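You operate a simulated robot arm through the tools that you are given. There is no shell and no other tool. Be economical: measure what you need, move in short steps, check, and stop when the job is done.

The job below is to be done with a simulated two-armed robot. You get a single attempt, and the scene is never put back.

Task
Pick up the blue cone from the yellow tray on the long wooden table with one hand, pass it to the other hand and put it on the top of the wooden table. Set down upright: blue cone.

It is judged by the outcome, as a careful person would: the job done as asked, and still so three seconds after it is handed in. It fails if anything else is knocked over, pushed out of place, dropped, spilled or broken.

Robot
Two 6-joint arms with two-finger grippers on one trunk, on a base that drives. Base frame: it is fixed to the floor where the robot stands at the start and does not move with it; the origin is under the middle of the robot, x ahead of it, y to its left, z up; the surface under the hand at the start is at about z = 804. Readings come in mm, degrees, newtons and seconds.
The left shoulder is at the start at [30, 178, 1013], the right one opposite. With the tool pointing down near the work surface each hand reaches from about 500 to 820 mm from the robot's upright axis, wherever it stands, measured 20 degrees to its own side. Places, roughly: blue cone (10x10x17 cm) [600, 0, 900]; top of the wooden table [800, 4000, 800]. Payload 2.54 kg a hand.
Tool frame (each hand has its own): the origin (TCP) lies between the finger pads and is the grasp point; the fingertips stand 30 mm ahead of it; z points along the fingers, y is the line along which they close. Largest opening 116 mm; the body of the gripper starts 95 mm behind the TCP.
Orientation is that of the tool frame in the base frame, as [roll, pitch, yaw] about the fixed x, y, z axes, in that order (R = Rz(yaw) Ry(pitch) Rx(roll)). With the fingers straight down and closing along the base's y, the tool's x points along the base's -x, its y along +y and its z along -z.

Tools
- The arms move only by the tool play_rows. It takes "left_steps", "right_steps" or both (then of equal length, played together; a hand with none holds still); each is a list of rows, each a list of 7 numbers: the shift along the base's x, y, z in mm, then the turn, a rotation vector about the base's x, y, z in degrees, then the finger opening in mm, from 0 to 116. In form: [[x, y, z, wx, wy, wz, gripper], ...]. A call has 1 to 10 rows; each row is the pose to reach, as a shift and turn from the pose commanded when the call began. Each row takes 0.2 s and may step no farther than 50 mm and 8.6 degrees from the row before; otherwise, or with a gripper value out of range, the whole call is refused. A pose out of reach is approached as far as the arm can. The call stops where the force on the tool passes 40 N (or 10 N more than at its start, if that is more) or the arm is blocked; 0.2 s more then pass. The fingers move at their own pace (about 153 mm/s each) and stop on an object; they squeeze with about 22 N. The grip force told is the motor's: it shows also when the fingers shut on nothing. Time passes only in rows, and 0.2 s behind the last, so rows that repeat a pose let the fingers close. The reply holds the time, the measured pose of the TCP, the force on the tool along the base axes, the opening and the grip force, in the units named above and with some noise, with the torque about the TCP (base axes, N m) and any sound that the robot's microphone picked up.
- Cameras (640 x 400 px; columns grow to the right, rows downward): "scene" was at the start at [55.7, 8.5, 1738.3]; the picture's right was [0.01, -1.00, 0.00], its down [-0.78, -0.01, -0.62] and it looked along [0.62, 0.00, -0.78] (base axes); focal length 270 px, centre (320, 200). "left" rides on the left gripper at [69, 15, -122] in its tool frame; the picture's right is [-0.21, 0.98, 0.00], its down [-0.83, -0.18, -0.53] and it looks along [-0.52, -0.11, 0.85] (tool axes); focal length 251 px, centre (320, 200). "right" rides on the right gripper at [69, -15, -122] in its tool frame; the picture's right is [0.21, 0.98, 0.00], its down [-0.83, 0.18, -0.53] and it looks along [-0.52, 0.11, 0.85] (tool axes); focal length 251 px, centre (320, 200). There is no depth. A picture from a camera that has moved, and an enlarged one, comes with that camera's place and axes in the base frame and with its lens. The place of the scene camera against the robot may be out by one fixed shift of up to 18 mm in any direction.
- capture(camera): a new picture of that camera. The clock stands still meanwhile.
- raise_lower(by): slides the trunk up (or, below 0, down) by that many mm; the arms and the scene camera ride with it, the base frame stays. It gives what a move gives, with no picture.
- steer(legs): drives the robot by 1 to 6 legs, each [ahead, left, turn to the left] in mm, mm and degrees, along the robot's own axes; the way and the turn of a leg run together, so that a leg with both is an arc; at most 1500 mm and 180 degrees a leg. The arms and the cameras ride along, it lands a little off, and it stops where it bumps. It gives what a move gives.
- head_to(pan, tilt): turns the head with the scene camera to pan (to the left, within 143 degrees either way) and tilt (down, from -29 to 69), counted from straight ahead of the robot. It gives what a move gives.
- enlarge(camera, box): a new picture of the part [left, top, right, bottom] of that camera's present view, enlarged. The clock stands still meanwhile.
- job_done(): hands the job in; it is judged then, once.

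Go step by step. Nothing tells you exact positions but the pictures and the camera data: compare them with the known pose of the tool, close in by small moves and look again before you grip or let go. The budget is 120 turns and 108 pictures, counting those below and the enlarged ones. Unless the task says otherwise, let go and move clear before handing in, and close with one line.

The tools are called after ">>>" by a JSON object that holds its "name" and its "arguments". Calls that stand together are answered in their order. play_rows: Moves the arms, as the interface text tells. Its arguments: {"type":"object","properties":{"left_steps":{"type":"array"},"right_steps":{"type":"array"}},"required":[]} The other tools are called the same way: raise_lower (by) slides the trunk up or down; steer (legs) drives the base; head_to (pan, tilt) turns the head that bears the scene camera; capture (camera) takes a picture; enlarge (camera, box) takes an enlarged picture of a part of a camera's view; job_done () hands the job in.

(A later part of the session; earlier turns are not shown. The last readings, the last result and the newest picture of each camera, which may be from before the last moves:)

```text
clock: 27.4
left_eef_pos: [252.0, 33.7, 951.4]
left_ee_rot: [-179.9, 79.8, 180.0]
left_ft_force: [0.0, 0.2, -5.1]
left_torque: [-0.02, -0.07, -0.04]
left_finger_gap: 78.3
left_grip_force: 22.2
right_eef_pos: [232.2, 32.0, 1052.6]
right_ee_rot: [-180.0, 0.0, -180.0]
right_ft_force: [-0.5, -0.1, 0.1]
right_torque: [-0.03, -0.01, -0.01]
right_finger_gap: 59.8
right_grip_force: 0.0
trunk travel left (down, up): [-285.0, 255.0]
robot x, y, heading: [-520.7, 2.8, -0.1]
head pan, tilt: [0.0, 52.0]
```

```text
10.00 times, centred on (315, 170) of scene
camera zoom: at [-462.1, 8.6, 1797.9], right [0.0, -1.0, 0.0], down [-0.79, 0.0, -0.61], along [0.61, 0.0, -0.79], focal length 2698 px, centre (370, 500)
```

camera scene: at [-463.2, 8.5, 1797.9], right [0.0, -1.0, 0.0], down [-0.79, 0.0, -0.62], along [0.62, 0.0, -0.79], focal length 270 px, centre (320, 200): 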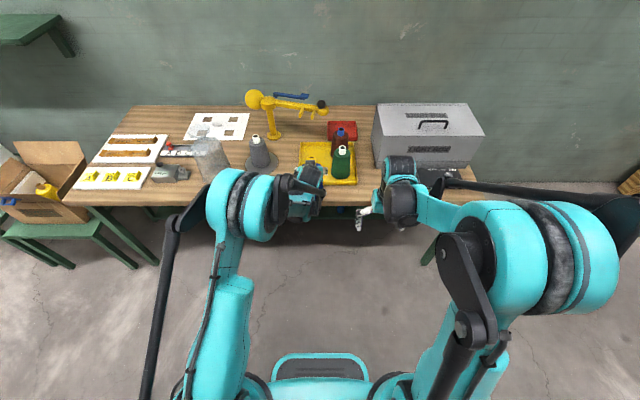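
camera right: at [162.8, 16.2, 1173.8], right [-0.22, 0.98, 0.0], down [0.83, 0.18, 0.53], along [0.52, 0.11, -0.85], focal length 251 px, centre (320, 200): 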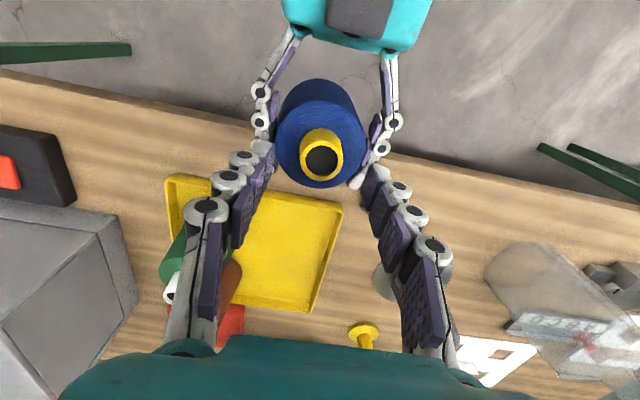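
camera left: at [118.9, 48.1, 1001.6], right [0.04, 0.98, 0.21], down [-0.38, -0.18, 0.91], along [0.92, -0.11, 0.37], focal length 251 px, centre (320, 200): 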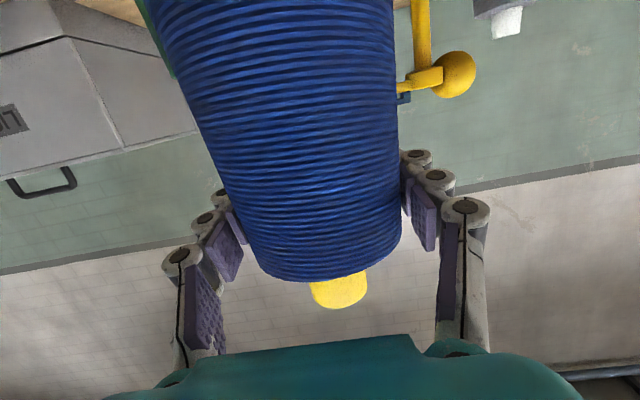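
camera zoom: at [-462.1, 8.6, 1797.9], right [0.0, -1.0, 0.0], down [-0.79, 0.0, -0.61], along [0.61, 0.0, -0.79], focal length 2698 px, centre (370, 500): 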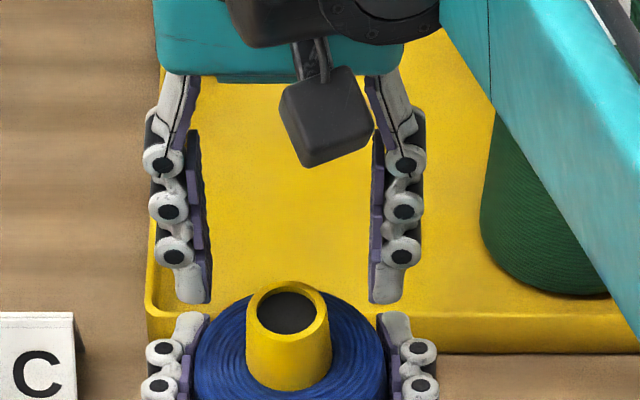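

Aligned. I'll narrow the right opening a little and descend to just above the shoulder.

>>> {"name": "play_rows", "arguments": {"right_steps": [[-1, -1, -5, 0, 0, 0, 50], [-1, -1, -14, 0, 0, 0, 50], [-1, -1, -23, 0, 0, 0, 50], [-1, -1, -32, 0, 0, 0, 50], [-1, -1, -38, 0, 0, 0, 50]]}}

>>> {"name": "capture", "arguments": {"camera": "right"}}

>>> {"name": "enlarge", "arguments": {"camera": "scene", "box": [290, 150, 340, 190]}}

>>> {"name": "capture", "arguments": {"camera": "left"}}

```text
clock: 28.6
left_eef_pos: [252.0, 34.4, 951.1]
left_ee_rot: [-180.0, 79.8, -179.8]
left_ft_force: [0.2, -0.3, -5.2]
left_torque: [0.03, -0.07, 0.03]
left_finger_gap: 78.3
left_grip_force: 22.3
right_eef_pos: [231.3, 29.0, 1013.5]
right_ee_rot: [180.0, 0.0, -180.0]
right_ft_force: [0.3, 0.4, -0.2]
right_torque: [-0.03, -0.02, -0.02]
right_finger_gap: 49.8
right_grip_force: 0.1
trunk travel left (down, up): [-285.0, 255.0]
robot x, y, heading: [-522.5, 0.0, 0.3]
head pan, tilt: [0.0, 52.0]
```

```text
69 pictures are left
camera right: at [161.7, 14.6, 1135.5], right [-0.22, 0.98, 0.0], down [0.83, 0.18, 0.53], along [0.52, 0.11, -0.85], focal length 251 px, centre (320, 200)
```

right: 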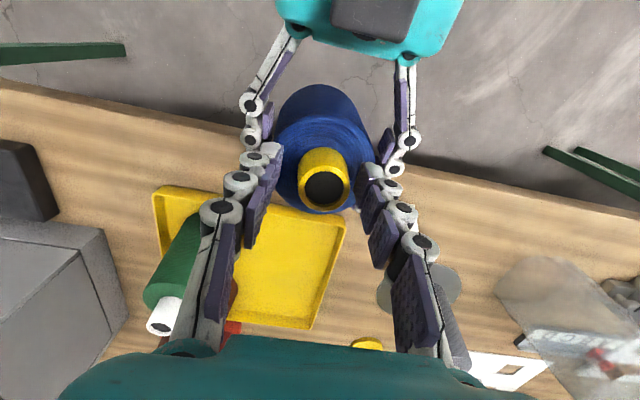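

```text
10.00 times, centred on (315, 170) of scene
camera zoom: at [-462.0, 8.6, 1797.9], right [0.0, -1.0, 0.0], down [-0.79, 0.0, -0.61], along [0.61, 0.0, -0.79], focal length 2698 px, centre (370, 500)
```

zoom: 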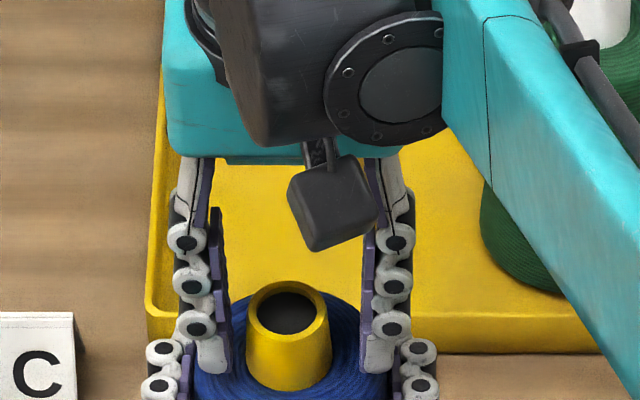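

```text
67 pictures are left
camera left: at [120.0, 47.9, 905.8], right [0.04, 0.98, 0.21], down [-0.38, -0.18, 0.91], along [0.92, -0.11, 0.36], focal length 251 px, centre (320, 200)
```

left: 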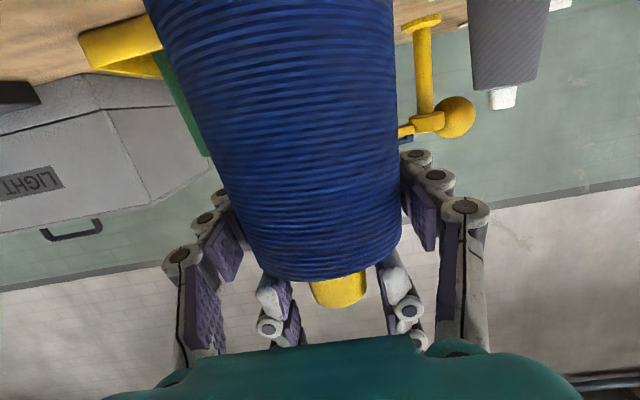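

The fingertips flank the neck right at shoulder level and look centred, so I'll close the right hand.

>>> {"name": "play_rows", "arguments": {"right_steps": [[0, 1, 0, 0, 0, 0, 44], [0, 1, 0, 0, 0, 0, 36], [0, 1, 0, 0, 0, 0, 10], [0, 1, 0, 0, 0, 0, 10], [0, 1, 0, 0, 0, 0, 10]]}}

>>> {"name": "capture", "arguments": {"camera": "right"}}

>>> {"name": "capture", "arguments": {"camera": "left"}}

```text
clock: 29.8
left_eef_pos: [252.1, 31.0, 951.5]
left_ee_rot: [-180.0, 79.7, -179.9]
left_ft_force: [-2.1, -10.7, -6.6]
left_torque: [0.3, -0.07, 0.14]
left_finger_gap: 78.4
left_grip_force: 21.9
right_eef_pos: [231.1, 33.0, 1013.6]
right_ee_rot: [179.9, 0.0, -179.9]
right_ft_force: [1.4, 9.9, -0.1]
right_torque: [0.31, -0.08, 0.11]
right_finger_gap: 32.6
right_grip_force: 22.2
trunk travel left (down, up): [-285.0, 255.0]
robot x, y, heading: [-519.1, 3.4, 0.1]
head pan, tilt: [0.0, 52.0]
```

```text
66 pictures are left
camera right: at [161.7, 16.6, 1135.6], right [-0.22, 0.98, 0.0], down [0.83, 0.18, 0.53], along [0.52, 0.12, -0.85], focal length 251 px, centre (320, 200)
```

right: 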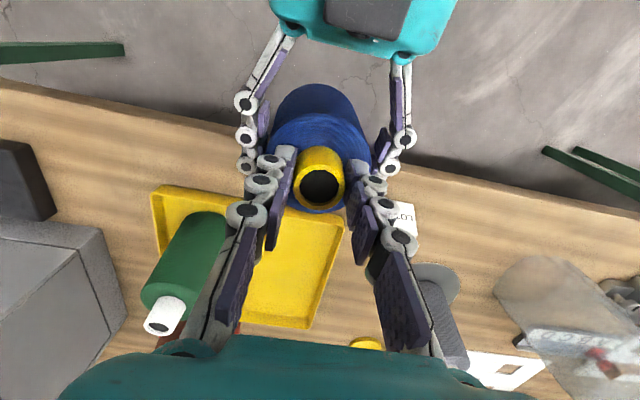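

```text
65 pictures are left
camera left: at [119.9, 47.3, 905.9], right [0.04, 0.98, 0.21], down [-0.38, -0.18, 0.91], along [0.92, -0.11, 0.36], focal length 251 px, centre (320, 200)
```

left: 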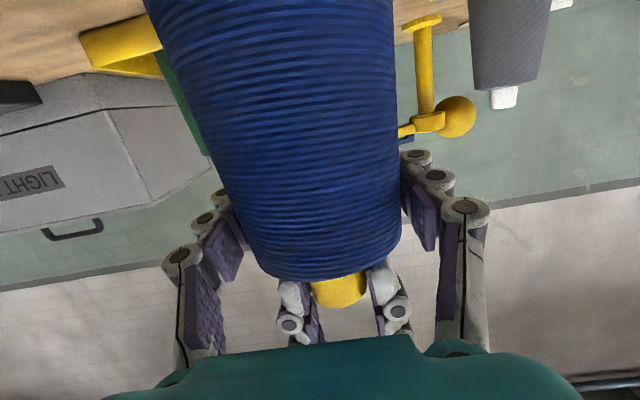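

The neck is gripped at 32.6 mm, with about 10 N of sideways strain between the hands. I'll relax that by nudging the right hand +y before releasing with the left.

>>> {"name": "play_rows", "arguments": {"right_steps": [[0, 1, 0, 0, 0, 0, 10], [0, 2, 0, 0, 0, 0, 10], [0, 2, 0, 0, 0, 0, 10]]}}

```text
clock: 30.6
left_eef_pos: [252.5, 33.4, 951.6]
left_ee_rot: [-180.0, 79.7, -179.9]
left_ft_force: [-3.3, -6.7, -1.0]
left_torque: [0.14, 0.01, 0.07]
left_finger_gap: 78.4
left_grip_force: 22.0
right_eef_pos: [229.6, 33.3, 1013.3]
right_ee_rot: [180.0, -0.1, 180.0]
right_ft_force: [2.8, 5.4, 0.0]
right_torque: [0.19, -0.13, 0.08]
right_finger_gap: 32.3
right_grip_force: 21.5
trunk travel left (down, up): [-285.0, 255.0]
robot x, y, heading: [-516.3, -0.6, -0.1]
head pan, tilt: [0.0, 52.0]
```

I'll relax the strain a little more, then lift slightly with the right hand to test that the neck grip carries the weight before the left hand lets go.

>>> {"name": "play_rows", "arguments": {"right_steps": [[0, 1, 0, 0, 0, 0, 10], [0.5, 2, 0, 0, 0, 0, 10], [1, 2, 1, 0, 0, 0, 10], [1, 2, 2, 0, 0, 0, 10], [1, 2, 2, 0, 0, 0, 10]]}}

```text
clock: 31.8
left_eef_pos: [252.9, 33.3, 951.3]
left_ee_rot: [179.9, 79.8, -179.7]
left_ft_force: [5.6, 9.5, 18.0]
left_torque: [-0.36, 0.43, -0.1]
left_finger_gap: 78.5
left_grip_force: 22.0
right_eef_pos: [231.6, 34.0, 1015.6]
right_ee_rot: [-179.9, 0.0, -180.0]
right_ft_force: [-4.3, -9.9, -18.7]
right_torque: [-0.25, 0.37, -0.12]
right_finger_gap: 32.3
right_grip_force: 21.9
trunk travel left (down, up): [-285.0, 255.0]
robot x, y, heading: [-521.0, -1.6, 0.2]
head pan, tilt: [0.0, 52.0]
```

The right grip held nearly 19 N without slipping. I'll undo the strain and then open the left hand gradually.

>>> {"name": "play_rows", "arguments": {"right_steps": [[-0.5, -1, -1, 0, 0, 0, 10], [-0.5, -1, -1, 0, 0, 0, 10], [-0.5, -1, -1, 0, 0, 0, 10], [-0.5, -1, -1, 0, 0, 0, 10], [-0.5, -1, -1, 0, 0, 0, 10]], "left_steps": [[0, 0, 0, 0, 0, 0, 30], [0, 0, 0, 0, 0, 0, 78], [0, 0, 0, 0, 0, 0, 84], [0, 0, 0, 0, 0, 0, 90], [0, 0, 0, 0, 0, 0, 100]]}}

>>> {"name": "capture", "arguments": {"camera": "left"}}

>>> {"name": "capture", "arguments": {"camera": "right"}}

```text
clock: 33.0
left_eef_pos: [252.4, 34.0, 951.8]
left_ee_rot: [-180.0, 79.8, -179.7]
left_ft_force: [0.5, 0.2, 0.0]
left_torque: [0.0, 0.04, -0.02]
left_finger_gap: 99.8
left_grip_force: 0.0
right_eef_pos: [231.1, 34.5, 1014.9]
right_ee_rot: [-180.0, 0.1, 180.0]
right_ft_force: [0.5, 0.5, -0.5]
right_torque: [0.02, 0.05, 0.0]
right_finger_gap: 32.0
right_grip_force: 21.7
trunk travel left (down, up): [-285.0, 255.0]
robot x, y, heading: [-516.4, 2.0, -0.0]
head pan, tilt: [0.0, 52.0]
```

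```text
64 pictures are left
camera left: at [119.9, 47.8, 905.9], right [0.04, 0.98, 0.21], down [-0.38, -0.18, 0.91], along [0.92, -0.11, 0.36], focal length 251 px, centre (320, 200)
```

left: 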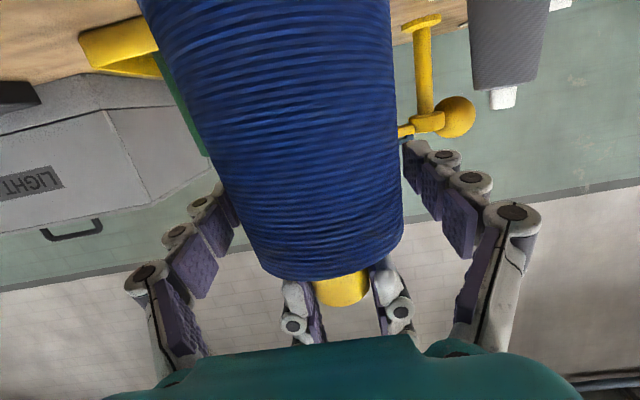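

```text
63 pictures are left
camera right: at [162.0, 19.2, 1136.8], right [-0.22, 0.98, 0.0], down [0.83, 0.18, 0.53], along [0.52, 0.11, -0.85], focal length 251 px, centre (320, 200)
```

right: 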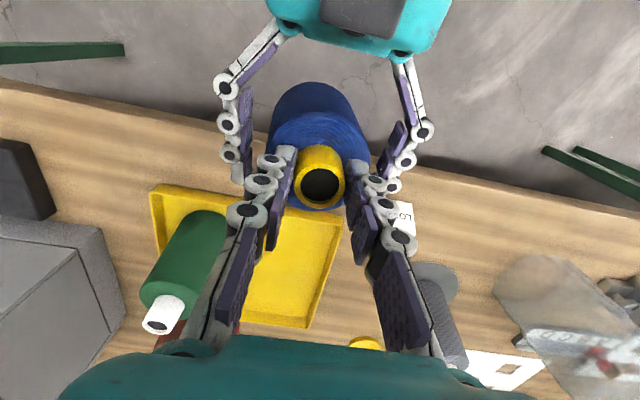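

The left fingers have opened and the cone hangs from the right. I'll open wider, let it settle and re-check the load.

>>> {"name": "play_rows", "arguments": {"left_steps": [[0, 0, 0, 0, 0, 0, 114], [0, 0, 0, 0, 0, 0, 114], [0, 0, 0, 0, 0, 0, 114]]}}

>>> {"name": "capture", "arguments": {"camera": "left"}}

```text
clock: 33.8
left_eef_pos: [253.5, 32.2, 952.8]
left_ee_rot: [-179.9, 79.8, -179.8]
left_ft_force: [0.0, 0.2, 1.0]
left_torque: [-0.02, 0.01, -0.03]
left_finger_gap: 114.1
left_grip_force: 0.1
right_eef_pos: [230.6, 34.3, 1015.5]
right_ee_rot: [-180.0, -0.1, -180.0]
right_ft_force: [0.2, -0.9, -0.3]
right_torque: [0.01, 0.06, 0.0]
right_finger_gap: 32.1
right_grip_force: 21.6
trunk travel left (down, up): [-285.0, 255.0]
robot x, y, heading: [-517.1, 0.0, -0.2]
head pan, tilt: [0.0, 52.0]
```

```text
62 pictures are left
camera left: at [119.9, 47.9, 905.9], right [0.04, 0.98, 0.21], down [-0.38, -0.18, 0.91], along [0.92, -0.11, 0.36], focal length 251 px, centre (320, 200)
```

left: 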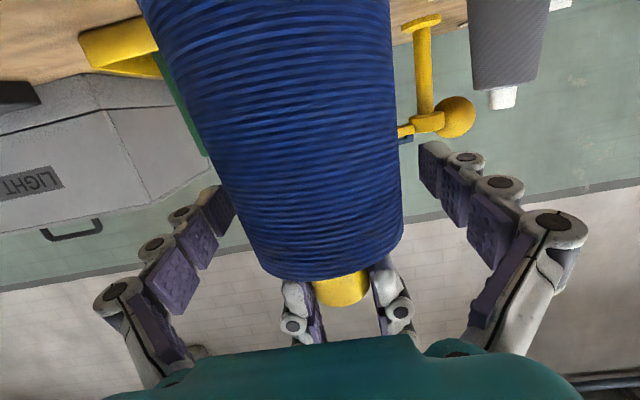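

The load reading is oddly small, so I'll raise the right hand slowly and check that the cone follows.

>>> {"name": "play_rows", "arguments": {"right_steps": [[0, 0, 4, 0, 0, 0, 10], [0, 0, 10, 0, 0, 0, 10], [0, 0, 16, 0, 0, 0, 10], [0, 0, 22, 0, 0, 0, 10], [0, 0, 28, 0, 0, 0, 10], [0, 0, 34, 0, 0, 0, 10], [0, 0, 40, 0, 0, 0, 10]]}}

>>> {"name": "capture", "arguments": {"camera": "right"}}

>>> {"name": "capture", "arguments": {"camera": "left"}}

```text
clock: 35.4
left_eef_pos: [251.7, 33.1, 950.7]
left_ee_rot: [180.0, 79.8, -179.7]
left_ft_force: [-0.1, -0.6, -0.1]
left_torque: [-0.02, -0.04, -0.03]
left_finger_gap: 114.1
left_grip_force: 0.0
right_eef_pos: [232.0, 35.6, 1054.9]
right_ee_rot: [-179.9, 0.0, 179.9]
right_ft_force: [0.0, 0.4, -6.3]
right_torque: [0.04, 0.06, 0.03]
right_finger_gap: 31.9
right_grip_force: 22.3
trunk travel left (down, up): [-285.0, 255.0]
robot x, y, heading: [-521.0, 0.4, -0.1]
head pan, tilt: [0.0, 52.0]
```

```text
61 pictures are left
camera right: at [161.8, 18.7, 1177.0], right [-0.22, 0.98, 0.0], down [0.83, 0.18, 0.53], along [0.52, 0.11, -0.85], focal length 251 px, centre (320, 200)
```

right: 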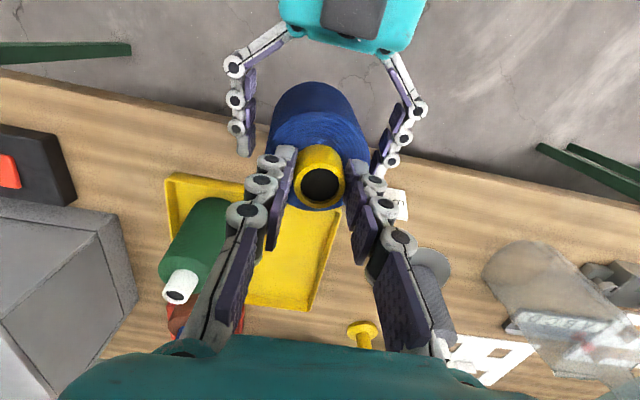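

```text
60 pictures are left
camera left: at [119.9, 47.9, 905.9], right [0.04, 0.98, 0.21], down [-0.38, -0.18, 0.91], along [0.92, -0.11, 0.36], focal length 251 px, centre (320, 200)
```

left: 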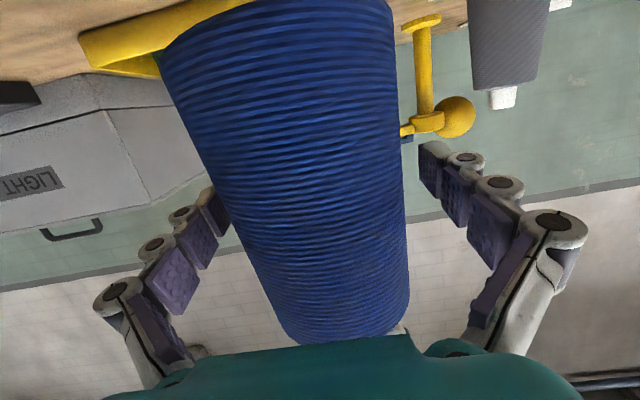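

The right hand now bears the full weight (6.3 N) and the cone follows. I'll separate the hands vertically, right up and left down, so the left fingers clear the cone.

>>> {"name": "play_rows", "arguments": {"right_steps": [[0, 0, 4, 0, 0, 0, 10], [0, 0, 11, 0, 0, 0, 10], [0, 0, 18, 0, 0, 0, 10], [0, 0, 25, 0, 0, 0, 10], [0, 0, 32, 0, 0, 0, 10], [0, 0, 39, 0, 0, 0, 10], [0, 0, 46, 0, 0, 0, 10], [0, 0, 53, 0, 0, 0, 10], [0, 0, 60, 0, 0, 0, 10], [0, 0, 65, 0, 0, 0, 10]], "left_steps": [[0, 0, -5, 0, 0, 0, 114], [0, 0, -10, 0, 0, 0, 114], [0, 0, -15, 0, 0, 0, 114], [0, 0, -20, 0, 0, 0, 114], [0, 0, -25, 0, 0, 0, 114], [0, 0, -30, 0, 0, 0, 114], [0, 0, -35, 0, 0, 0, 114], [0, 0, -40, 0, 0, 0, 114], [0, 0, -45, 0, 0, 0, 114], [0, 0, -50, 0, 0, 0, 114]]}}

>>> {"name": "capture", "arguments": {"camera": "left"}}

>>> {"name": "capture", "arguments": {"camera": "right"}}

```text
clock: 37.6
left_eef_pos: [257.6, 32.1, 913.0]
left_ee_rot: [-179.9, 79.8, -179.9]
left_ft_force: [0.6, 0.9, 0.9]
left_torque: [-0.01, 0.01, -0.01]
left_finger_gap: 114.1
left_grip_force: 0.0
left hand out of reach, approached as far as the arm can: row 2, 3, 4, 5, 6, 7, 8, 9, 10
right_eef_pos: [231.1, 34.4, 1119.2]
right_ee_rot: [-180.0, 0.0, 180.0]
right_ft_force: [-0.2, 0.1, -4.5]
right_torque: [0.03, 0.05, -0.02]
right_finger_gap: 32.1
right_grip_force: 22.5
trunk travel left (down, up): [-285.0, 255.0]
robot x, y, heading: [-520.6, 2.5, 0.0]
head pan, tilt: [0.0, 52.0]
```

```text
59 pictures are left
camera left: at [125.7, 46.0, 868.8], right [0.04, 0.98, 0.21], down [-0.38, -0.18, 0.91], along [0.92, -0.11, 0.36], focal length 251 px, centre (320, 200)
```

left: 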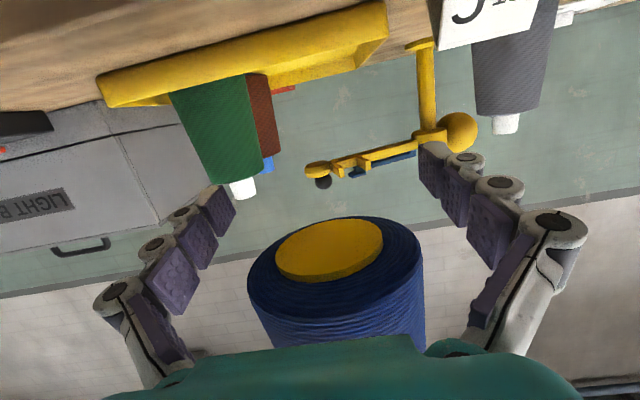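

```text
58 pictures are left
camera right: at [162.1, 18.9, 1241.7], right [-0.22, 0.98, 0.0], down [0.83, 0.18, 0.53], along [0.52, 0.11, -0.85], focal length 251 px, centre (320, 200)
```

right: 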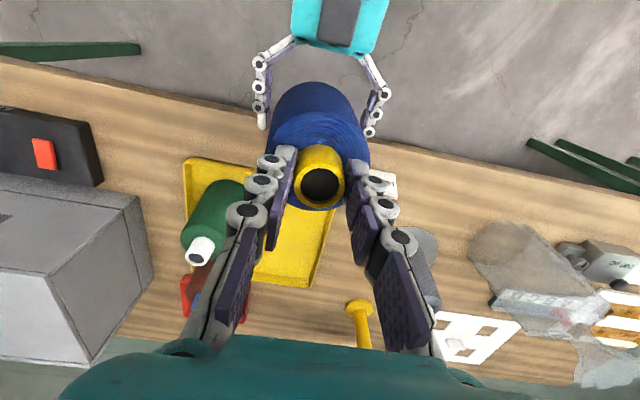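

The cone's base is clear above the left fingers. I'll raise the right a bit more and slide the left hand out to the left.

>>> {"name": "play_rows", "arguments": {"right_steps": [[0, 0, 6, 0, 0, 0, 10], [0, 0, 14, 0, 0, 0, 10], [0, 0, 22, 0, 0, 0, 10], [0, 0, 30, 0, 0, 0, 10], [0, 0, 30, 0, 0, 0, 10], [0, 0, 30, 0, 0, 0, 10], [0, 0, 30, 0, 0, 0, 10], [0, 0, 30, 0, 0, 0, 10], [0, 0, 30, 0, 0, 0, 10], [0, 0, 30, 0, 0, 0, 10]], "left_steps": [[0, 0, 0, 0, 0, 0, 114], [0, 0, 0, 0, 0, 0, 114], [0, 0, 0, 0, 0, 0, 114], [0, 0, 0, 0, 0, 0, 114], [0, 30, 0, 0, 0, 0, 114], [0, 60, 0, 0, 0, 0, 114], [0, 95, 0, 0, 0, 0, 114], [0, 130, 0, 0, 0, 0, 114], [0, 165, 0, 0, 0, 0, 114], [0, 200, 0, 0, 0, 0, 114]]}}

>>> {"name": "capture", "arguments": {"camera": "scene"}}

```text
clock: 39.8
left_eef_pos: [275.9, 234.0, 918.0]
left_ee_rot: [-179.4, 79.8, -179.3]
left_ft_force: [0.3, 0.3, -0.3]
left_torque: [-0.02, 0.0, -0.02]
left_finger_gap: 114.1
left_grip_force: 0.1
left hand out of reach, approached as far as the arm can: row 5, 6, 7, 8, 9, 10
right_eef_pos: [231.9, 35.6, 1150.0]
right_ee_rot: [-179.9, 0.1, 180.0]
right_ft_force: [0.1, 0.5, -5.3]
right_torque: [0.04, 0.04, 0.0]
right_finger_gap: 32.1
right_grip_force: 21.7
trunk travel left (down, up): [-285.0, 255.0]
robot x, y, heading: [-520.4, -0.3, 0.0]
head pan, tilt: [0.0, 52.0]
```

```text
57 pictures are left
camera scene: at [-462.3, 10.0, 1797.9], right [0.0, -1.0, 0.0], down [-0.79, 0.0, -0.62], along [0.62, 0.0, -0.79], focal length 270 px, centre (320, 200)
```

scene: 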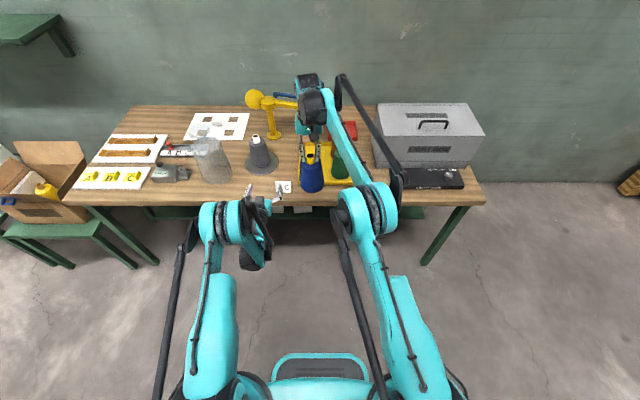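

The left hand is free and the cone hangs upright from the right. I'll tuck both arms back toward the body for the drive.

>>> {"name": "play_rows", "arguments": {"right_steps": [[-4, -3, 0, 0, 0, 0, 10], [-16, -12, 0, 0, 0, 0, 10], [-30, -22, 0, 0, 0, 0, 10], [-44, -34, 0, 0, 0, 0, 10], [-58, -46, 0, 0, 0, 0, 10], [-72, -58, 0, 0, 0, 0, 10], [-86, -70, 0, 0, 0, 0, 10], [-100, -82, 0, 0, 0, 0, 10], [-112, -94, 0, 0, 0, 0, 10], [-120, -100, 0, 0, 0, 0, 10]], "left_steps": [[0, 0, 15, 0, 8, 0, 100], [0, 0, 30, 0, 16, 0, 80], [0, 0, 45, 0, 24, 0, 60], [0, 0, 60, 0, 32, 0, 60], [-25, 0, 75, 0, 40, 0, 60], [-55, 0, 90, 0, 48, 0, 60], [-85, 0, 105, 0, 56, 0, 60], [-115, 0, 115, 0, 64, 0, 60], [-145, 0, 120, 0, 72, 0, 60], [-180, 0, 125, 0, 80, 0, 60]]}}

>>> {"name": "head_to", "arguments": {"pan": 75, "tilt": 30}}

>>> {"name": "capture", "arguments": {"camera": "scene"}}

>>> {"name": "capture", "arguments": {"camera": "right"}}

```text
clock: 42.0
left_eef_pos: [96.2, 233.3, 1043.6]
left_ee_rot: [179.9, -0.2, 179.9]
left_ft_force: [0.2, -0.2, -0.1]
left_torque: [-0.01, -0.04, 0.04]
left_finger_gap: 60.0
left_grip_force: 0.0
right_eef_pos: [110.6, -65.4, 1150.3]
right_ee_rot: [179.9, 0.0, -180.0]
right_ft_force: [-0.8, 0.0, -4.8]
right_torque: [-0.01, 0.02, -0.01]
right_finger_gap: 31.8
right_grip_force: 22.1
trunk travel left (down, up): [-285.0, 255.0]
robot x, y, heading: [-522.2, 1.1, -0.1]
head pan, tilt: [0.0, 52.0]
```

```text
clock: 43.5
left_eef_pos: [97.5, 232.2, 1040.7]
left_ee_rot: [179.9, -0.2, -179.9]
left_ft_force: [-0.3, -0.6, -0.2]
left_torque: [0.03, 0.02, 0.05]
left_finger_gap: 60.2
left_grip_force: 0.1
right_eef_pos: [112.6, -66.2, 1150.3]
right_ee_rot: [-180.0, 0.0, 179.9]
right_ft_force: [0.2, 0.0, -3.9]
right_torque: [0.02, 0.06, 0.01]
right_finger_gap: 31.8
right_grip_force: 21.8
trunk travel left (down, up): [-285.0, 255.0]
robot x, y, heading: [-520.7, 1.6, 0.1]
head pan, tilt: [75.0, 30.0]
```

```text
56 pictures are left
camera scene: at [-514.1, 95.9, 1830.1], right [0.97, -0.26, 0.0], down [-0.13, -0.48, -0.87], along [0.22, 0.84, -0.5], focal length 270 px, centre (320, 200)
```

scene: 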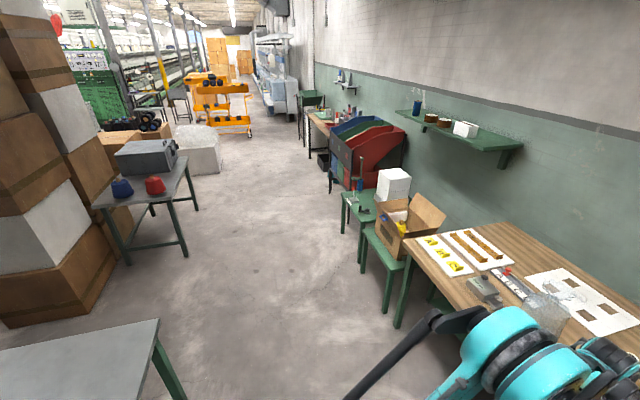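

```text
55 pictures are left
camera right: at [42.2, -81.0, 1271.8], right [-0.22, 0.98, 0.0], down [0.83, 0.18, 0.53], along [0.52, 0.11, -0.85], focal length 251 px, centre (320, 200)
```

right: 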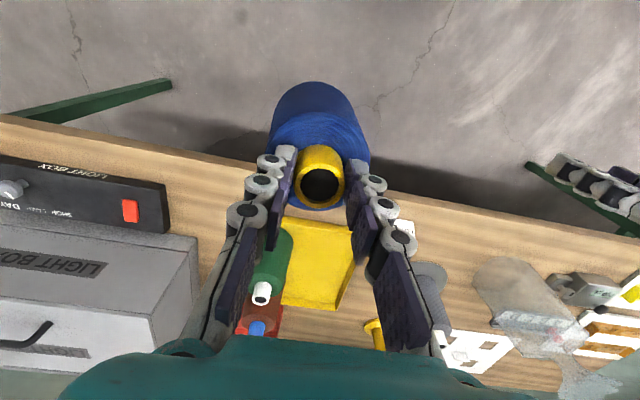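

The aisle at my current x is clear, with obstacles at x > 370 on the wall side and x < −1000 behind. I'll strafe left 1.5 m and check the hold.

>>> {"name": "steer", "arguments": {"legs": [[0, 1500, 0]]}}

>>> {"name": "capture", "arguments": {"camera": "right"}}

```text
clock: 50.9
left_eef_pos: [106.2, 1725.2, 1041.3]
left_ee_rot: [-180.0, -0.1, 179.4]
left_ft_force: [1.1, 0.0, -0.7]
left_torque: [-0.02, 0.0, 0.03]
left_finger_gap: 60.0
left_grip_force: 0.0
right_eef_pos: [116.8, 1426.7, 1149.7]
right_ee_rot: [-180.0, -0.1, 179.5]
right_ft_force: [0.2, 0.9, -5.1]
right_torque: [0.01, 0.06, 0.0]
right_finger_gap: 32.0
right_grip_force: 21.8
trunk travel left (down, up): [-285.0, 255.0]
robot x, y, heading: [-513.8, 1497.2, -0.3]
head pan, tilt: [75.0, 30.0]
```

```text
54 pictures are left
camera right: at [48.0, 1412.0, 1271.8], right [-0.21, 0.98, 0.0], down [0.83, 0.17, 0.53], along [0.52, 0.11, -0.85], focal length 251 px, centre (320, 200)
```

right: 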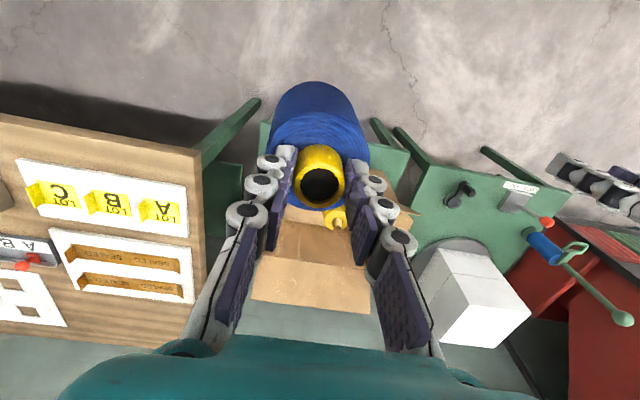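

The cone is held steadily, so I'll strafe on to about y = 3600 and then look at the wooden table.

>>> {"name": "steer", "arguments": {"legs": [[0, 1500, 0], [0, 700, 0]]}}

>>> {"name": "head_to", "arguments": {"pan": 10, "tilt": 40}}

>>> {"name": "capture", "arguments": {"camera": "scene"}}

>>> {"name": "capture", "arguments": {"camera": "right"}}

```text
clock: 61.8
left_eef_pos: [117.7, 3949.0, 1042.1]
left_ee_rot: [-180.0, 0.0, 179.8]
left_ft_force: [-0.5, -0.3, -0.4]
left_torque: [-0.04, 0.03, 0.01]
left_finger_gap: 60.0
left_grip_force: 0.1
right_eef_pos: [130.3, 3649.7, 1150.6]
right_ee_rot: [180.0, -0.1, 179.8]
right_ft_force: [0.0, 0.1, -4.4]
right_torque: [-0.01, 0.05, 0.01]
right_finger_gap: 32.0
right_grip_force: 22.3
trunk travel left (down, up): [-285.0, 255.0]
robot x, y, heading: [-499.2, 3716.0, -0.3]
head pan, tilt: [75.0, 30.0]
```

```text
clock: 63.2
left_eef_pos: [116.3, 3947.3, 1041.9]
left_ee_rot: [180.0, -0.1, 179.8]
left_ft_force: [-0.1, -1.5, -0.4]
left_torque: [0.02, 0.04, 0.02]
left_finger_gap: 60.0
left_grip_force: 0.0
right_eef_pos: [130.7, 3650.1, 1149.5]
right_ee_rot: [-180.0, 0.0, 179.8]
right_ft_force: [-0.1, -0.5, -5.4]
right_torque: [0.03, 0.04, -0.02]
right_finger_gap: 31.9
right_grip_force: 22.1
trunk travel left (down, up): [-285.0, 255.0]
robot x, y, heading: [-498.9, 3714.3, -0.2]
head pan, tilt: [10.0, 40.0]
```

```text
53 pictures are left
camera scene: at [-433.5, 3740.7, 1814.7], right [0.17, -0.99, 0.0], down [-0.63, -0.11, -0.77], along [0.75, 0.13, -0.64], focal length 270 px, centre (320, 200)
```

scene: 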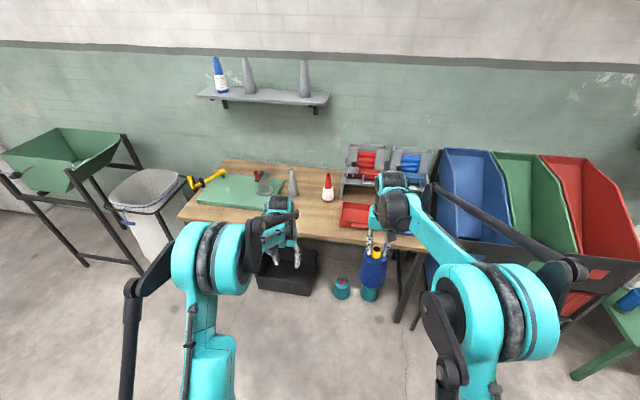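

```text
52 pictures are left
camera right: at [62.2, 3634.4, 1271.7], right [-0.21, 0.98, 0.0], down [0.83, 0.18, 0.53], along [0.52, 0.11, -0.85], focal length 251 px, centre (320, 200)
```

right: 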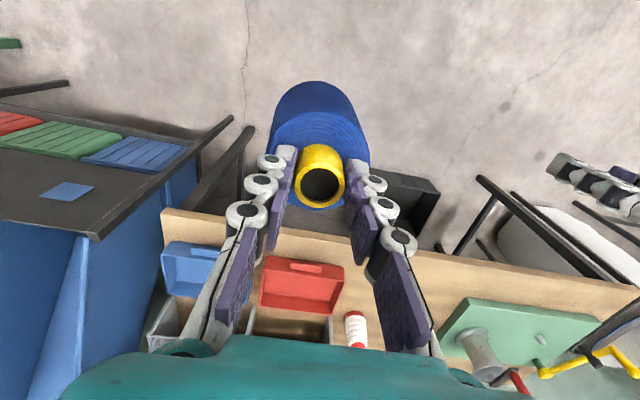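

>>> {"name": "enlarge", "arguments": {"camera": "scene", "box": [170, 140, 450, 310]}}

```text
2.29 times, centred on (310, 225) of scene
camera zoom: at [-433.5, 3740.7, 1814.7], right [0.17, -0.99, 0.0], down [-0.63, -0.11, -0.77], along [0.75, 0.13, -0.64], focal length 617 px, centre (343, 143)
```

zoom: 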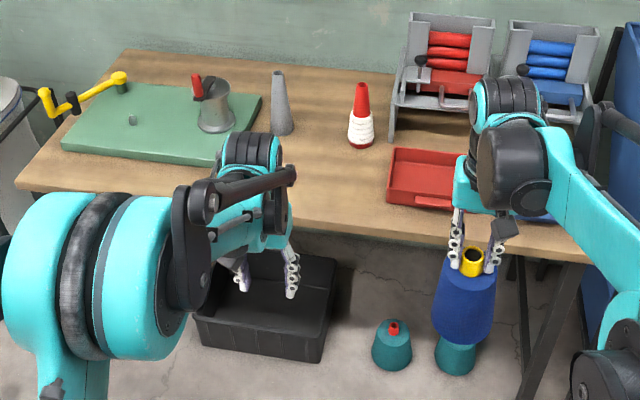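

There is a clear patch at about (590, 3960), between the red tray and the green board and in front of the red-white cone. I'll strafe to line up the right hand and lift the left hand higher and further back.

>>> {"name": "play_rows", "arguments": {"left_steps": [[-10, 0, 15, 0, 0, 0, 60], [-25, 0, 30, 0, 0, 0, 60], [-45, 0, 50, 0, 0, 0, 60], [-65, 0, 75, 0, 0, 0, 60], [-80, 0, 100, 0, 0, 0, 60]]}}

>>> {"name": "steer", "arguments": {"legs": [[0, 310, 0]]}}

>>> {"name": "head_to", "arguments": {"pan": 0, "tilt": 45}}

>>> {"name": "capture", "arguments": {"camera": "scene"}}

>>> {"name": "capture", "arguments": {"camera": "right"}}

>>> {"name": "capture", "arguments": {"camera": "left"}}

```text
clock: 64.4
left_eef_pos: [36.5, 3947.8, 1142.0]
left_ee_rot: [179.9, -0.1, 179.9]
left_ft_force: [-0.8, -1.0, -0.2]
left_torque: [0.0, 0.02, 0.0]
left_finger_gap: 60.2
left_grip_force: 0.1
right_eef_pos: [131.4, 3649.5, 1151.4]
right_ee_rot: [-180.0, 0.0, 179.7]
right_ft_force: [-0.4, -0.2, -4.3]
right_torque: [0.01, 0.03, -0.02]
right_finger_gap: 31.8
right_grip_force: 21.6
trunk travel left (down, up): [-285.0, 255.0]
robot x, y, heading: [-501.0, 3716.7, -0.0]
head pan, tilt: [10.0, 40.0]
```

```text
clock: 66.5
left_eef_pos: [39.4, 4255.0, 1142.0]
left_ee_rot: [-180.0, -0.1, 179.6]
left_ft_force: [-0.7, -0.4, 0.8]
left_torque: [-0.01, 0.0, 0.01]
left_finger_gap: 59.8
left_grip_force: 0.0
right_eef_pos: [132.2, 3954.9, 1149.7]
right_ee_rot: [179.9, 0.1, 179.7]
right_ft_force: [0.1, 0.7, -5.7]
right_torque: [-0.03, 0.09, -0.04]
right_finger_gap: 31.7
right_grip_force: 21.5
trunk travel left (down, up): [-285.0, 255.0]
robot x, y, heading: [-497.8, 4022.8, -0.2]
head pan, tilt: [10.0, 40.0]
```

```text
clock: 67.2
left_eef_pos: [39.7, 4252.8, 1142.2]
left_ee_rot: [179.8, 0.0, 179.7]
left_ft_force: [-1.2, -0.2, 0.7]
left_torque: [0.04, 0.0, 0.03]
left_finger_gap: 59.9
left_grip_force: 0.0
right_eef_pos: [132.2, 3954.3, 1148.9]
right_ee_rot: [180.0, 0.0, 179.7]
right_ft_force: [0.6, 0.9, -5.7]
right_torque: [0.02, 0.05, 0.02]
right_finger_gap: 32.1
right_grip_force: 22.1
trunk travel left (down, up): [-285.0, 255.0]
robot x, y, heading: [-498.0, 4021.7, -0.1]
head pan, tilt: [0.0, 45.0]
```

```text
50 pictures are left
camera scene: at [-434.6, 4032.5, 1807.5], right [-0.01, -1.0, 0.0], down [-0.71, 0.0, -0.71], along [0.71, 0.0, -0.71], focal length 270 px, centre (320, 200)
```

scene: 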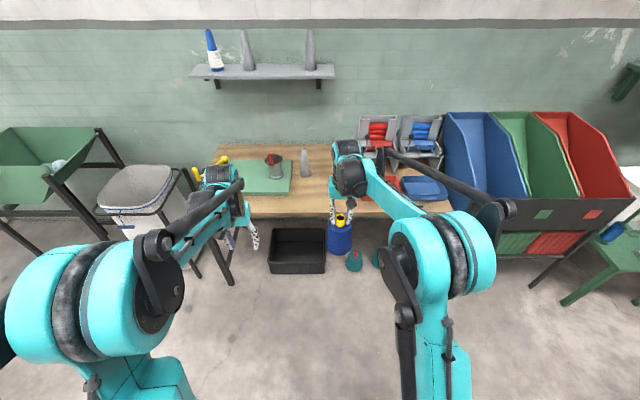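

```text
49 pictures are left
camera right: at [63.2, 3939.4, 1271.7], right [-0.21, 0.98, 0.0], down [0.83, 0.18, 0.53], along [0.52, 0.11, -0.85], focal length 251 px, centre (320, 200)
```

right: 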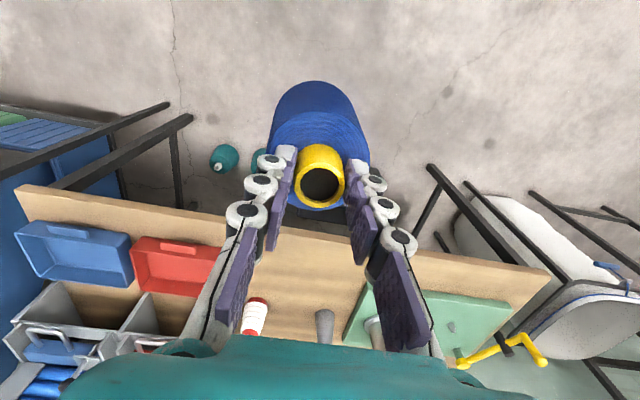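

```text
48 pictures are left
camera left: at [-29.2, 4268.8, 1264.8], right [0.22, 0.98, 0.0], down [0.83, -0.19, 0.53], along [0.52, -0.12, -0.85], focal length 251 px, centre (320, 200)
```

left: 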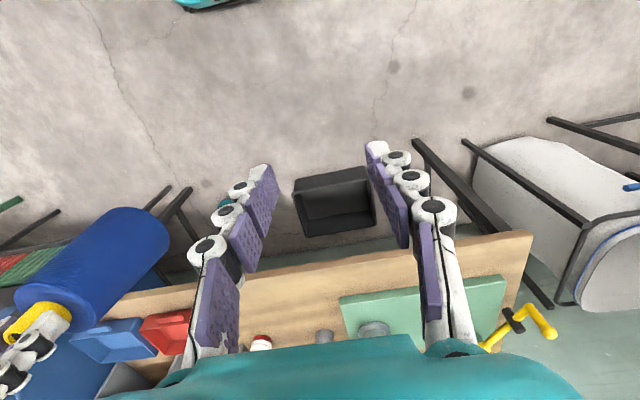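

Everything lines up: the table's front edge is at x≈473, the red tray edge at y≈3800 and the green board at y≥4200. I'll drive forward 350 mm and look again.

>>> {"name": "steer", "arguments": {"legs": [[350, 0, 0]]}}

>>> {"name": "capture", "arguments": {"camera": "right"}}

>>> {"name": "capture", "arguments": {"camera": "scene"}}

>>> {"name": "capture", "arguments": {"camera": "left"}}

```text
clock: 69.5
left_eef_pos: [390.2, 4250.9, 1142.6]
left_ee_rot: [179.8, -0.2, 179.6]
left_ft_force: [1.3, 0.3, -0.8]
left_torque: [-0.01, 0.03, 0.0]
left_finger_gap: 59.9
left_grip_force: 0.1
right_eef_pos: [482.2, 3950.9, 1150.7]
right_ee_rot: [-180.0, -0.1, 179.6]
right_ft_force: [0.2, -0.3, -5.6]
right_torque: [-0.02, 0.03, -0.01]
right_finger_gap: 32.2
right_grip_force: 22.1
trunk travel left (down, up): [-285.0, 255.0]
robot x, y, heading: [-147.4, 4026.5, -0.3]
head pan, tilt: [0.0, 45.0]
```

```text
47 pictures are left
camera right: at [413.2, 3936.7, 1271.5], right [-0.21, 0.98, 0.0], down [0.83, 0.18, 0.53], along [0.52, 0.11, -0.85], focal length 251 px, centre (320, 200)
```

right: 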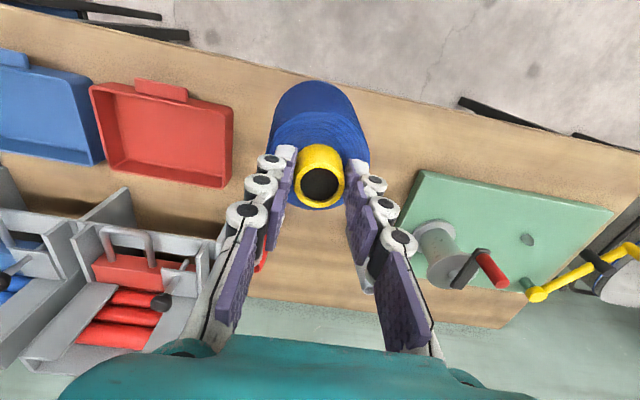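

```text
46 pictures are left
camera scene: at [-84.3, 4030.4, 1807.4], right [-0.01, -1.0, 0.0], down [-0.71, 0.01, -0.71], along [0.71, -0.01, -0.71], focal length 270 px, centre (320, 200)
```

scene: 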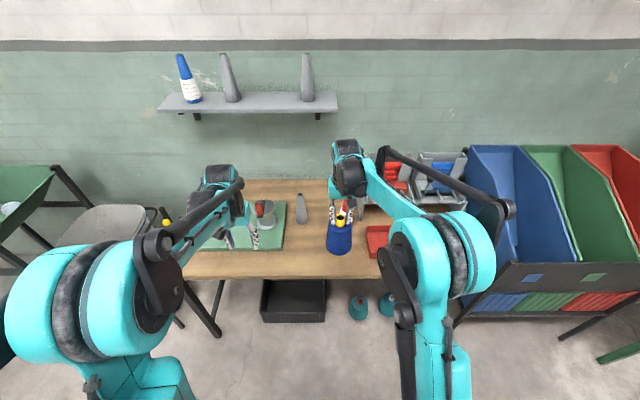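

```text
45 pictures are left
camera left: at [321.2, 4266.1, 1264.6], right [0.22, 0.98, 0.0], down [0.83, -0.19, 0.53], along [0.52, -0.12, -0.85], focal length 251 px, centre (320, 200)
```

left: 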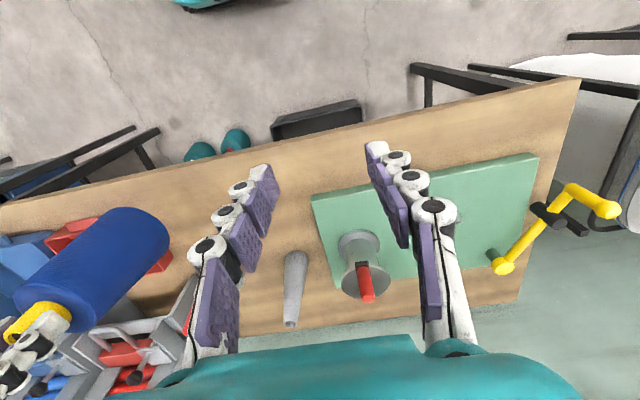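

The spot at (585, 3963) is clear. I'll move forward slowly and lower to about 60 mm above the table.

>>> {"name": "play_rows", "arguments": {"right_steps": [[5, 1, 0, 0, 0, 0, 10], [20, 3, 0, 0, 0, 0, 10], [35, 5, -5, 0, 0, 0, 10], [50, 7, -15, 0, 0, 0, 10], [65, 9, -27, 0, 0, 0, 10], [80, 11, -40, 0, 0, 0, 10], [92, 12, -55, 0, 0, 0, 10], [100, 12, -70, 0, 0, 0, 10], [103, 12, -85, 0, 0, 0, 10], [103, 12, -98, 0, 0, 0, 10]]}}

>>> {"name": "capture", "arguments": {"camera": "left"}}

>>> {"name": "enlarge", "arguments": {"camera": "scene", "box": [240, 140, 440, 280]}}

>>> {"name": "capture", "arguments": {"camera": "right"}}

```text
clock: 71.7
left_eef_pos: [390.2, 4249.9, 1140.9]
left_ee_rot: [179.9, -0.1, 179.7]
left_ft_force: [-0.1, 0.5, 0.2]
left_torque: [-0.01, -0.03, 0.0]
left_finger_gap: 60.1
left_grip_force: 0.1
right_eef_pos: [584.5, 3963.1, 1051.8]
right_ee_rot: [180.0, 0.0, 179.6]
right_ft_force: [1.1, -0.6, -5.8]
right_torque: [-0.02, 0.06, 0.02]
right_finger_gap: 32.2
right_grip_force: 22.3
trunk travel left (down, up): [-285.0, 255.0]
robot x, y, heading: [-149.6, 4022.4, -0.3]
head pan, tilt: [0.0, 45.0]
```

```text
44 pictures are left
camera left: at [320.9, 4266.1, 1264.7], right [0.22, 0.98, 0.0], down [0.83, -0.19, 0.53], along [0.52, -0.12, -0.85], focal length 251 px, centre (320, 200)
```

left: 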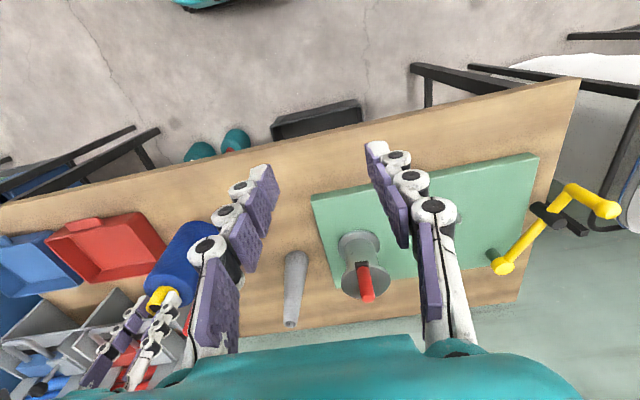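

```text
2.86 times, centred on (340, 210) of scene
camera zoom: at [-84.6, 4030.3, 1807.4], right [-0.01, -1.0, 0.0], down [-0.71, 0.01, -0.71], along [0.71, -0.01, -0.71], focal length 771 px, centre (263, 171)
```

zoom: 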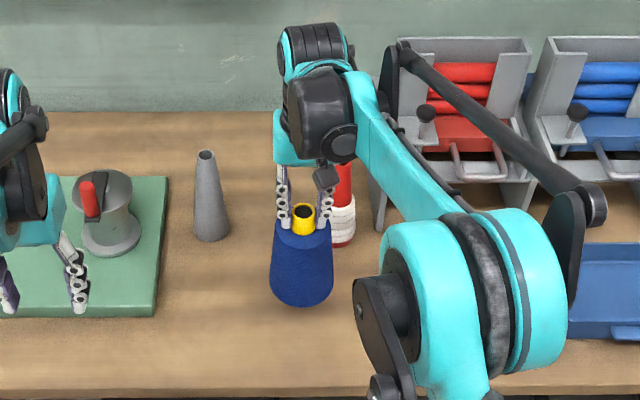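

```text
42 pictures are left
camera right: at [515.8, 3948.6, 1173.9], right [-0.21, 0.98, 0.0], down [0.83, 0.18, 0.53], along [0.52, 0.11, -0.85], focal length 251 px, centre (320, 200)
```

right: 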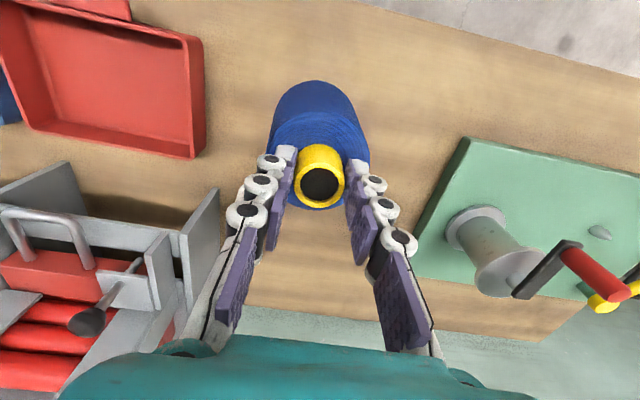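

The cone is over clear wood. I'll lower to about 15 mm above the expected contact.

>>> {"name": "play_rows", "arguments": {"right_steps": [[0, 0, -8, 0, 0, 0, 10], [0, 0, -18, 0, 0, 0, 10], [0, 0, -28, 0, 0, 0, 10], [0, 0, -38, 0, 0, 0, 10], [0, 0, -48, 0, 0, 0, 10], [0, 0, -52, 0, 0, 0, 10]]}}

>>> {"name": "enlarge", "arguments": {"camera": "scene", "box": [300, 190, 380, 250]}}

```text
clock: 73.0
left_eef_pos: [389.6, 4251.0, 1141.5]
left_ee_rot: [180.0, -0.1, 179.6]
left_ft_force: [-0.1, 0.3, 0.1]
left_torque: [0.01, -0.02, -0.01]
left_finger_gap: 60.2
left_grip_force: 0.2
right_eef_pos: [584.5, 3963.7, 1000.6]
right_ee_rot: [179.9, 0.0, 179.6]
right_ft_force: [-1.0, -0.1, -5.8]
right_torque: [0.0, 0.03, 0.01]
right_finger_gap: 32.0
right_grip_force: 22.3
trunk travel left (down, up): [-285.0, 255.0]
robot x, y, heading: [-150.1, 4023.2, -0.5]
head pan, tilt: [0.0, 45.0]
```

```text
6.67 times, centred on (340, 220) of scene
camera zoom: at [-84.8, 4030.4, 1807.4], right [-0.01, -1.0, 0.0], down [-0.71, 0.01, -0.71], along [0.71, -0.01, -0.71], focal length 1799 px, centre (187, 67)
```

zoom: 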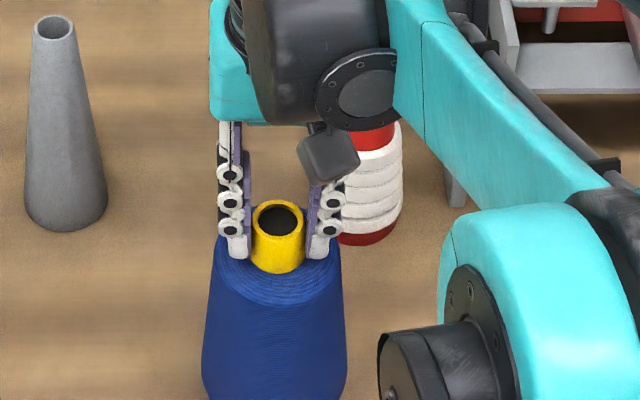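

Now I'll take small steps down until the force shows contact.

>>> {"name": "play_rows", "arguments": {"right_steps": [[0, 0, -2, 0, 0, 0, 10], [0, 0, -4, 0, 0, 0, 10], [0, 0, -6, 0, 0, 0, 10], [0, 0, -8, 0, 0, 0, 10], [0, 0, -10, 0, 0, 0, 10]]}}

```text
clock: 74.2
left_eef_pos: [389.9, 4250.2, 1141.2]
left_ee_rot: [179.8, -0.1, 179.6]
left_ft_force: [-0.8, 1.3, 0.3]
left_torque: [0.0, -0.02, 0.01]
left_finger_gap: 59.8
left_grip_force: 0.0
right_eef_pos: [583.3, 3963.7, 989.0]
right_ee_rot: [-180.0, -0.1, 179.6]
right_ft_force: [0.6, -0.6, -5.3]
right_torque: [-0.02, 0.05, 0.02]
right_finger_gap: 31.9
right_grip_force: 22.0
trunk travel left (down, up): [-285.0, 255.0]
robot x, y, heading: [-145.3, 4023.8, -0.7]
head pan, tilt: [0.0, 45.0]
```

>>> {"name": "play_rows", "arguments": {"right_steps": [[0, 0, -1.5, 0, 0, 0, 10], [0, 0, -3, 0, 0, 0, 10], [0, 0, -4.5, 0, 0, 0, 10], [0, 0, -6, 0, 0, 0, 10]]}}

```text
clock: 75.2
left_eef_pos: [390.2, 4250.7, 1142.6]
left_ee_rot: [179.9, -0.1, 179.6]
left_ft_force: [0.5, -0.1, 0.2]
left_torque: [-0.02, 0.0, 0.01]
left_finger_gap: 59.8
left_grip_force: 0.0
right_eef_pos: [584.8, 3963.4, 983.5]
right_ee_rot: [180.0, -0.1, 179.6]
right_ft_force: [-0.8, 0.8, -5.7]
right_torque: [0.01, 0.06, -0.01]
right_finger_gap: 32.2
right_grip_force: 21.7
trunk travel left (down, up): [-285.0, 255.0]
robot x, y, heading: [-147.5, 4020.6, -0.3]
head pan, tilt: [0.0, 45.0]
```

>>> {"name": "play_rows", "arguments": {"right_steps": [[0, 0, -1.5, 0, 0, 0, 10], [0, 0, -3, 0, 0, 0, 10], [0, 0, -4.5, 0, 0, 0, 10], [0, 0, -6, 0, 0, 0, 10]]}}

>>> {"name": "enlarge", "arguments": {"camera": "scene", "box": [300, 190, 400, 260]}}

```text
clock: 76.2
left_eef_pos: [386.1, 4250.5, 1143.4]
left_ee_rot: [179.9, 0.2, 179.6]
left_ft_force: [0.2, 0.1, 0.0]
left_torque: [-0.01, 0.02, 0.0]
left_finger_gap: 60.0
left_grip_force: 0.0
right_eef_pos: [583.0, 3964.3, 981.4]
right_ee_rot: [180.0, 0.0, 179.6]
right_ft_force: [4.1, -2.3, 35.6]
right_torque: [-0.14, -0.18, 0.1]
right_finger_gap: 32.6
right_grip_force: 22.2
trunk travel left (down, up): [-285.0, 255.0]
robot x, y, heading: [-145.6, 4024.6, -0.2]
head pan, tilt: [0.0, 45.0]
```

```text
5.71 times, centred on (350, 225) of scene
camera zoom: at [-90.0, 4030.5, 1807.9], right [-0.01, -1.0, 0.0], down [-0.71, 0.01, -0.71], along [0.71, -0.01, -0.71], focal length 1542 px, centre (149, 57)
```

zoom: 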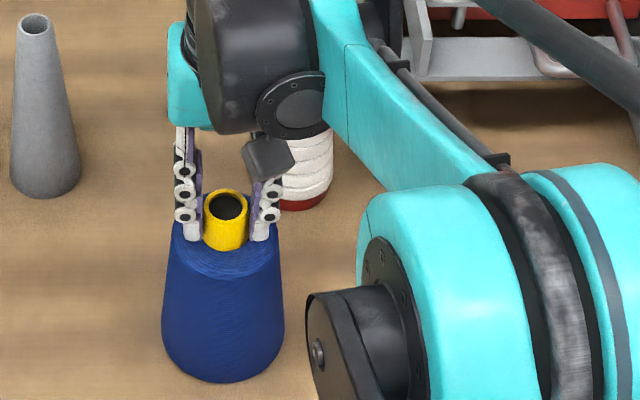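

The base is on the table, with 36 N of push. I'll ease up slightly to unload it before opening.

>>> {"name": "play_rows", "arguments": {"right_steps": [[0, 0, 0.7, 0, 0, 0, 10], [0, 0, 1.2, 0, 0, 0, 10], [0, 0, 1.2, 0, 0, 0, 10]]}}

```text
clock: 77.0
left_eef_pos: [387.0, 4250.4, 1143.6]
left_ee_rot: [179.9, -0.1, 179.7]
left_ft_force: [0.4, -0.6, -1.1]
left_torque: [0.0, 0.02, 0.0]
left_finger_gap: 59.8
left_grip_force: 0.0
right_eef_pos: [583.1, 3963.5, 981.4]
right_ee_rot: [-180.0, 0.1, 179.5]
right_ft_force: [0.7, -2.1, 22.9]
right_torque: [-0.18, 0.2, 0.03]
right_finger_gap: 32.8
right_grip_force: 21.7
trunk travel left (down, up): [-285.0, 255.0]
robot x, y, heading: [-144.1, 4023.2, -0.7]
head pan, tilt: [0.0, 45.0]
```

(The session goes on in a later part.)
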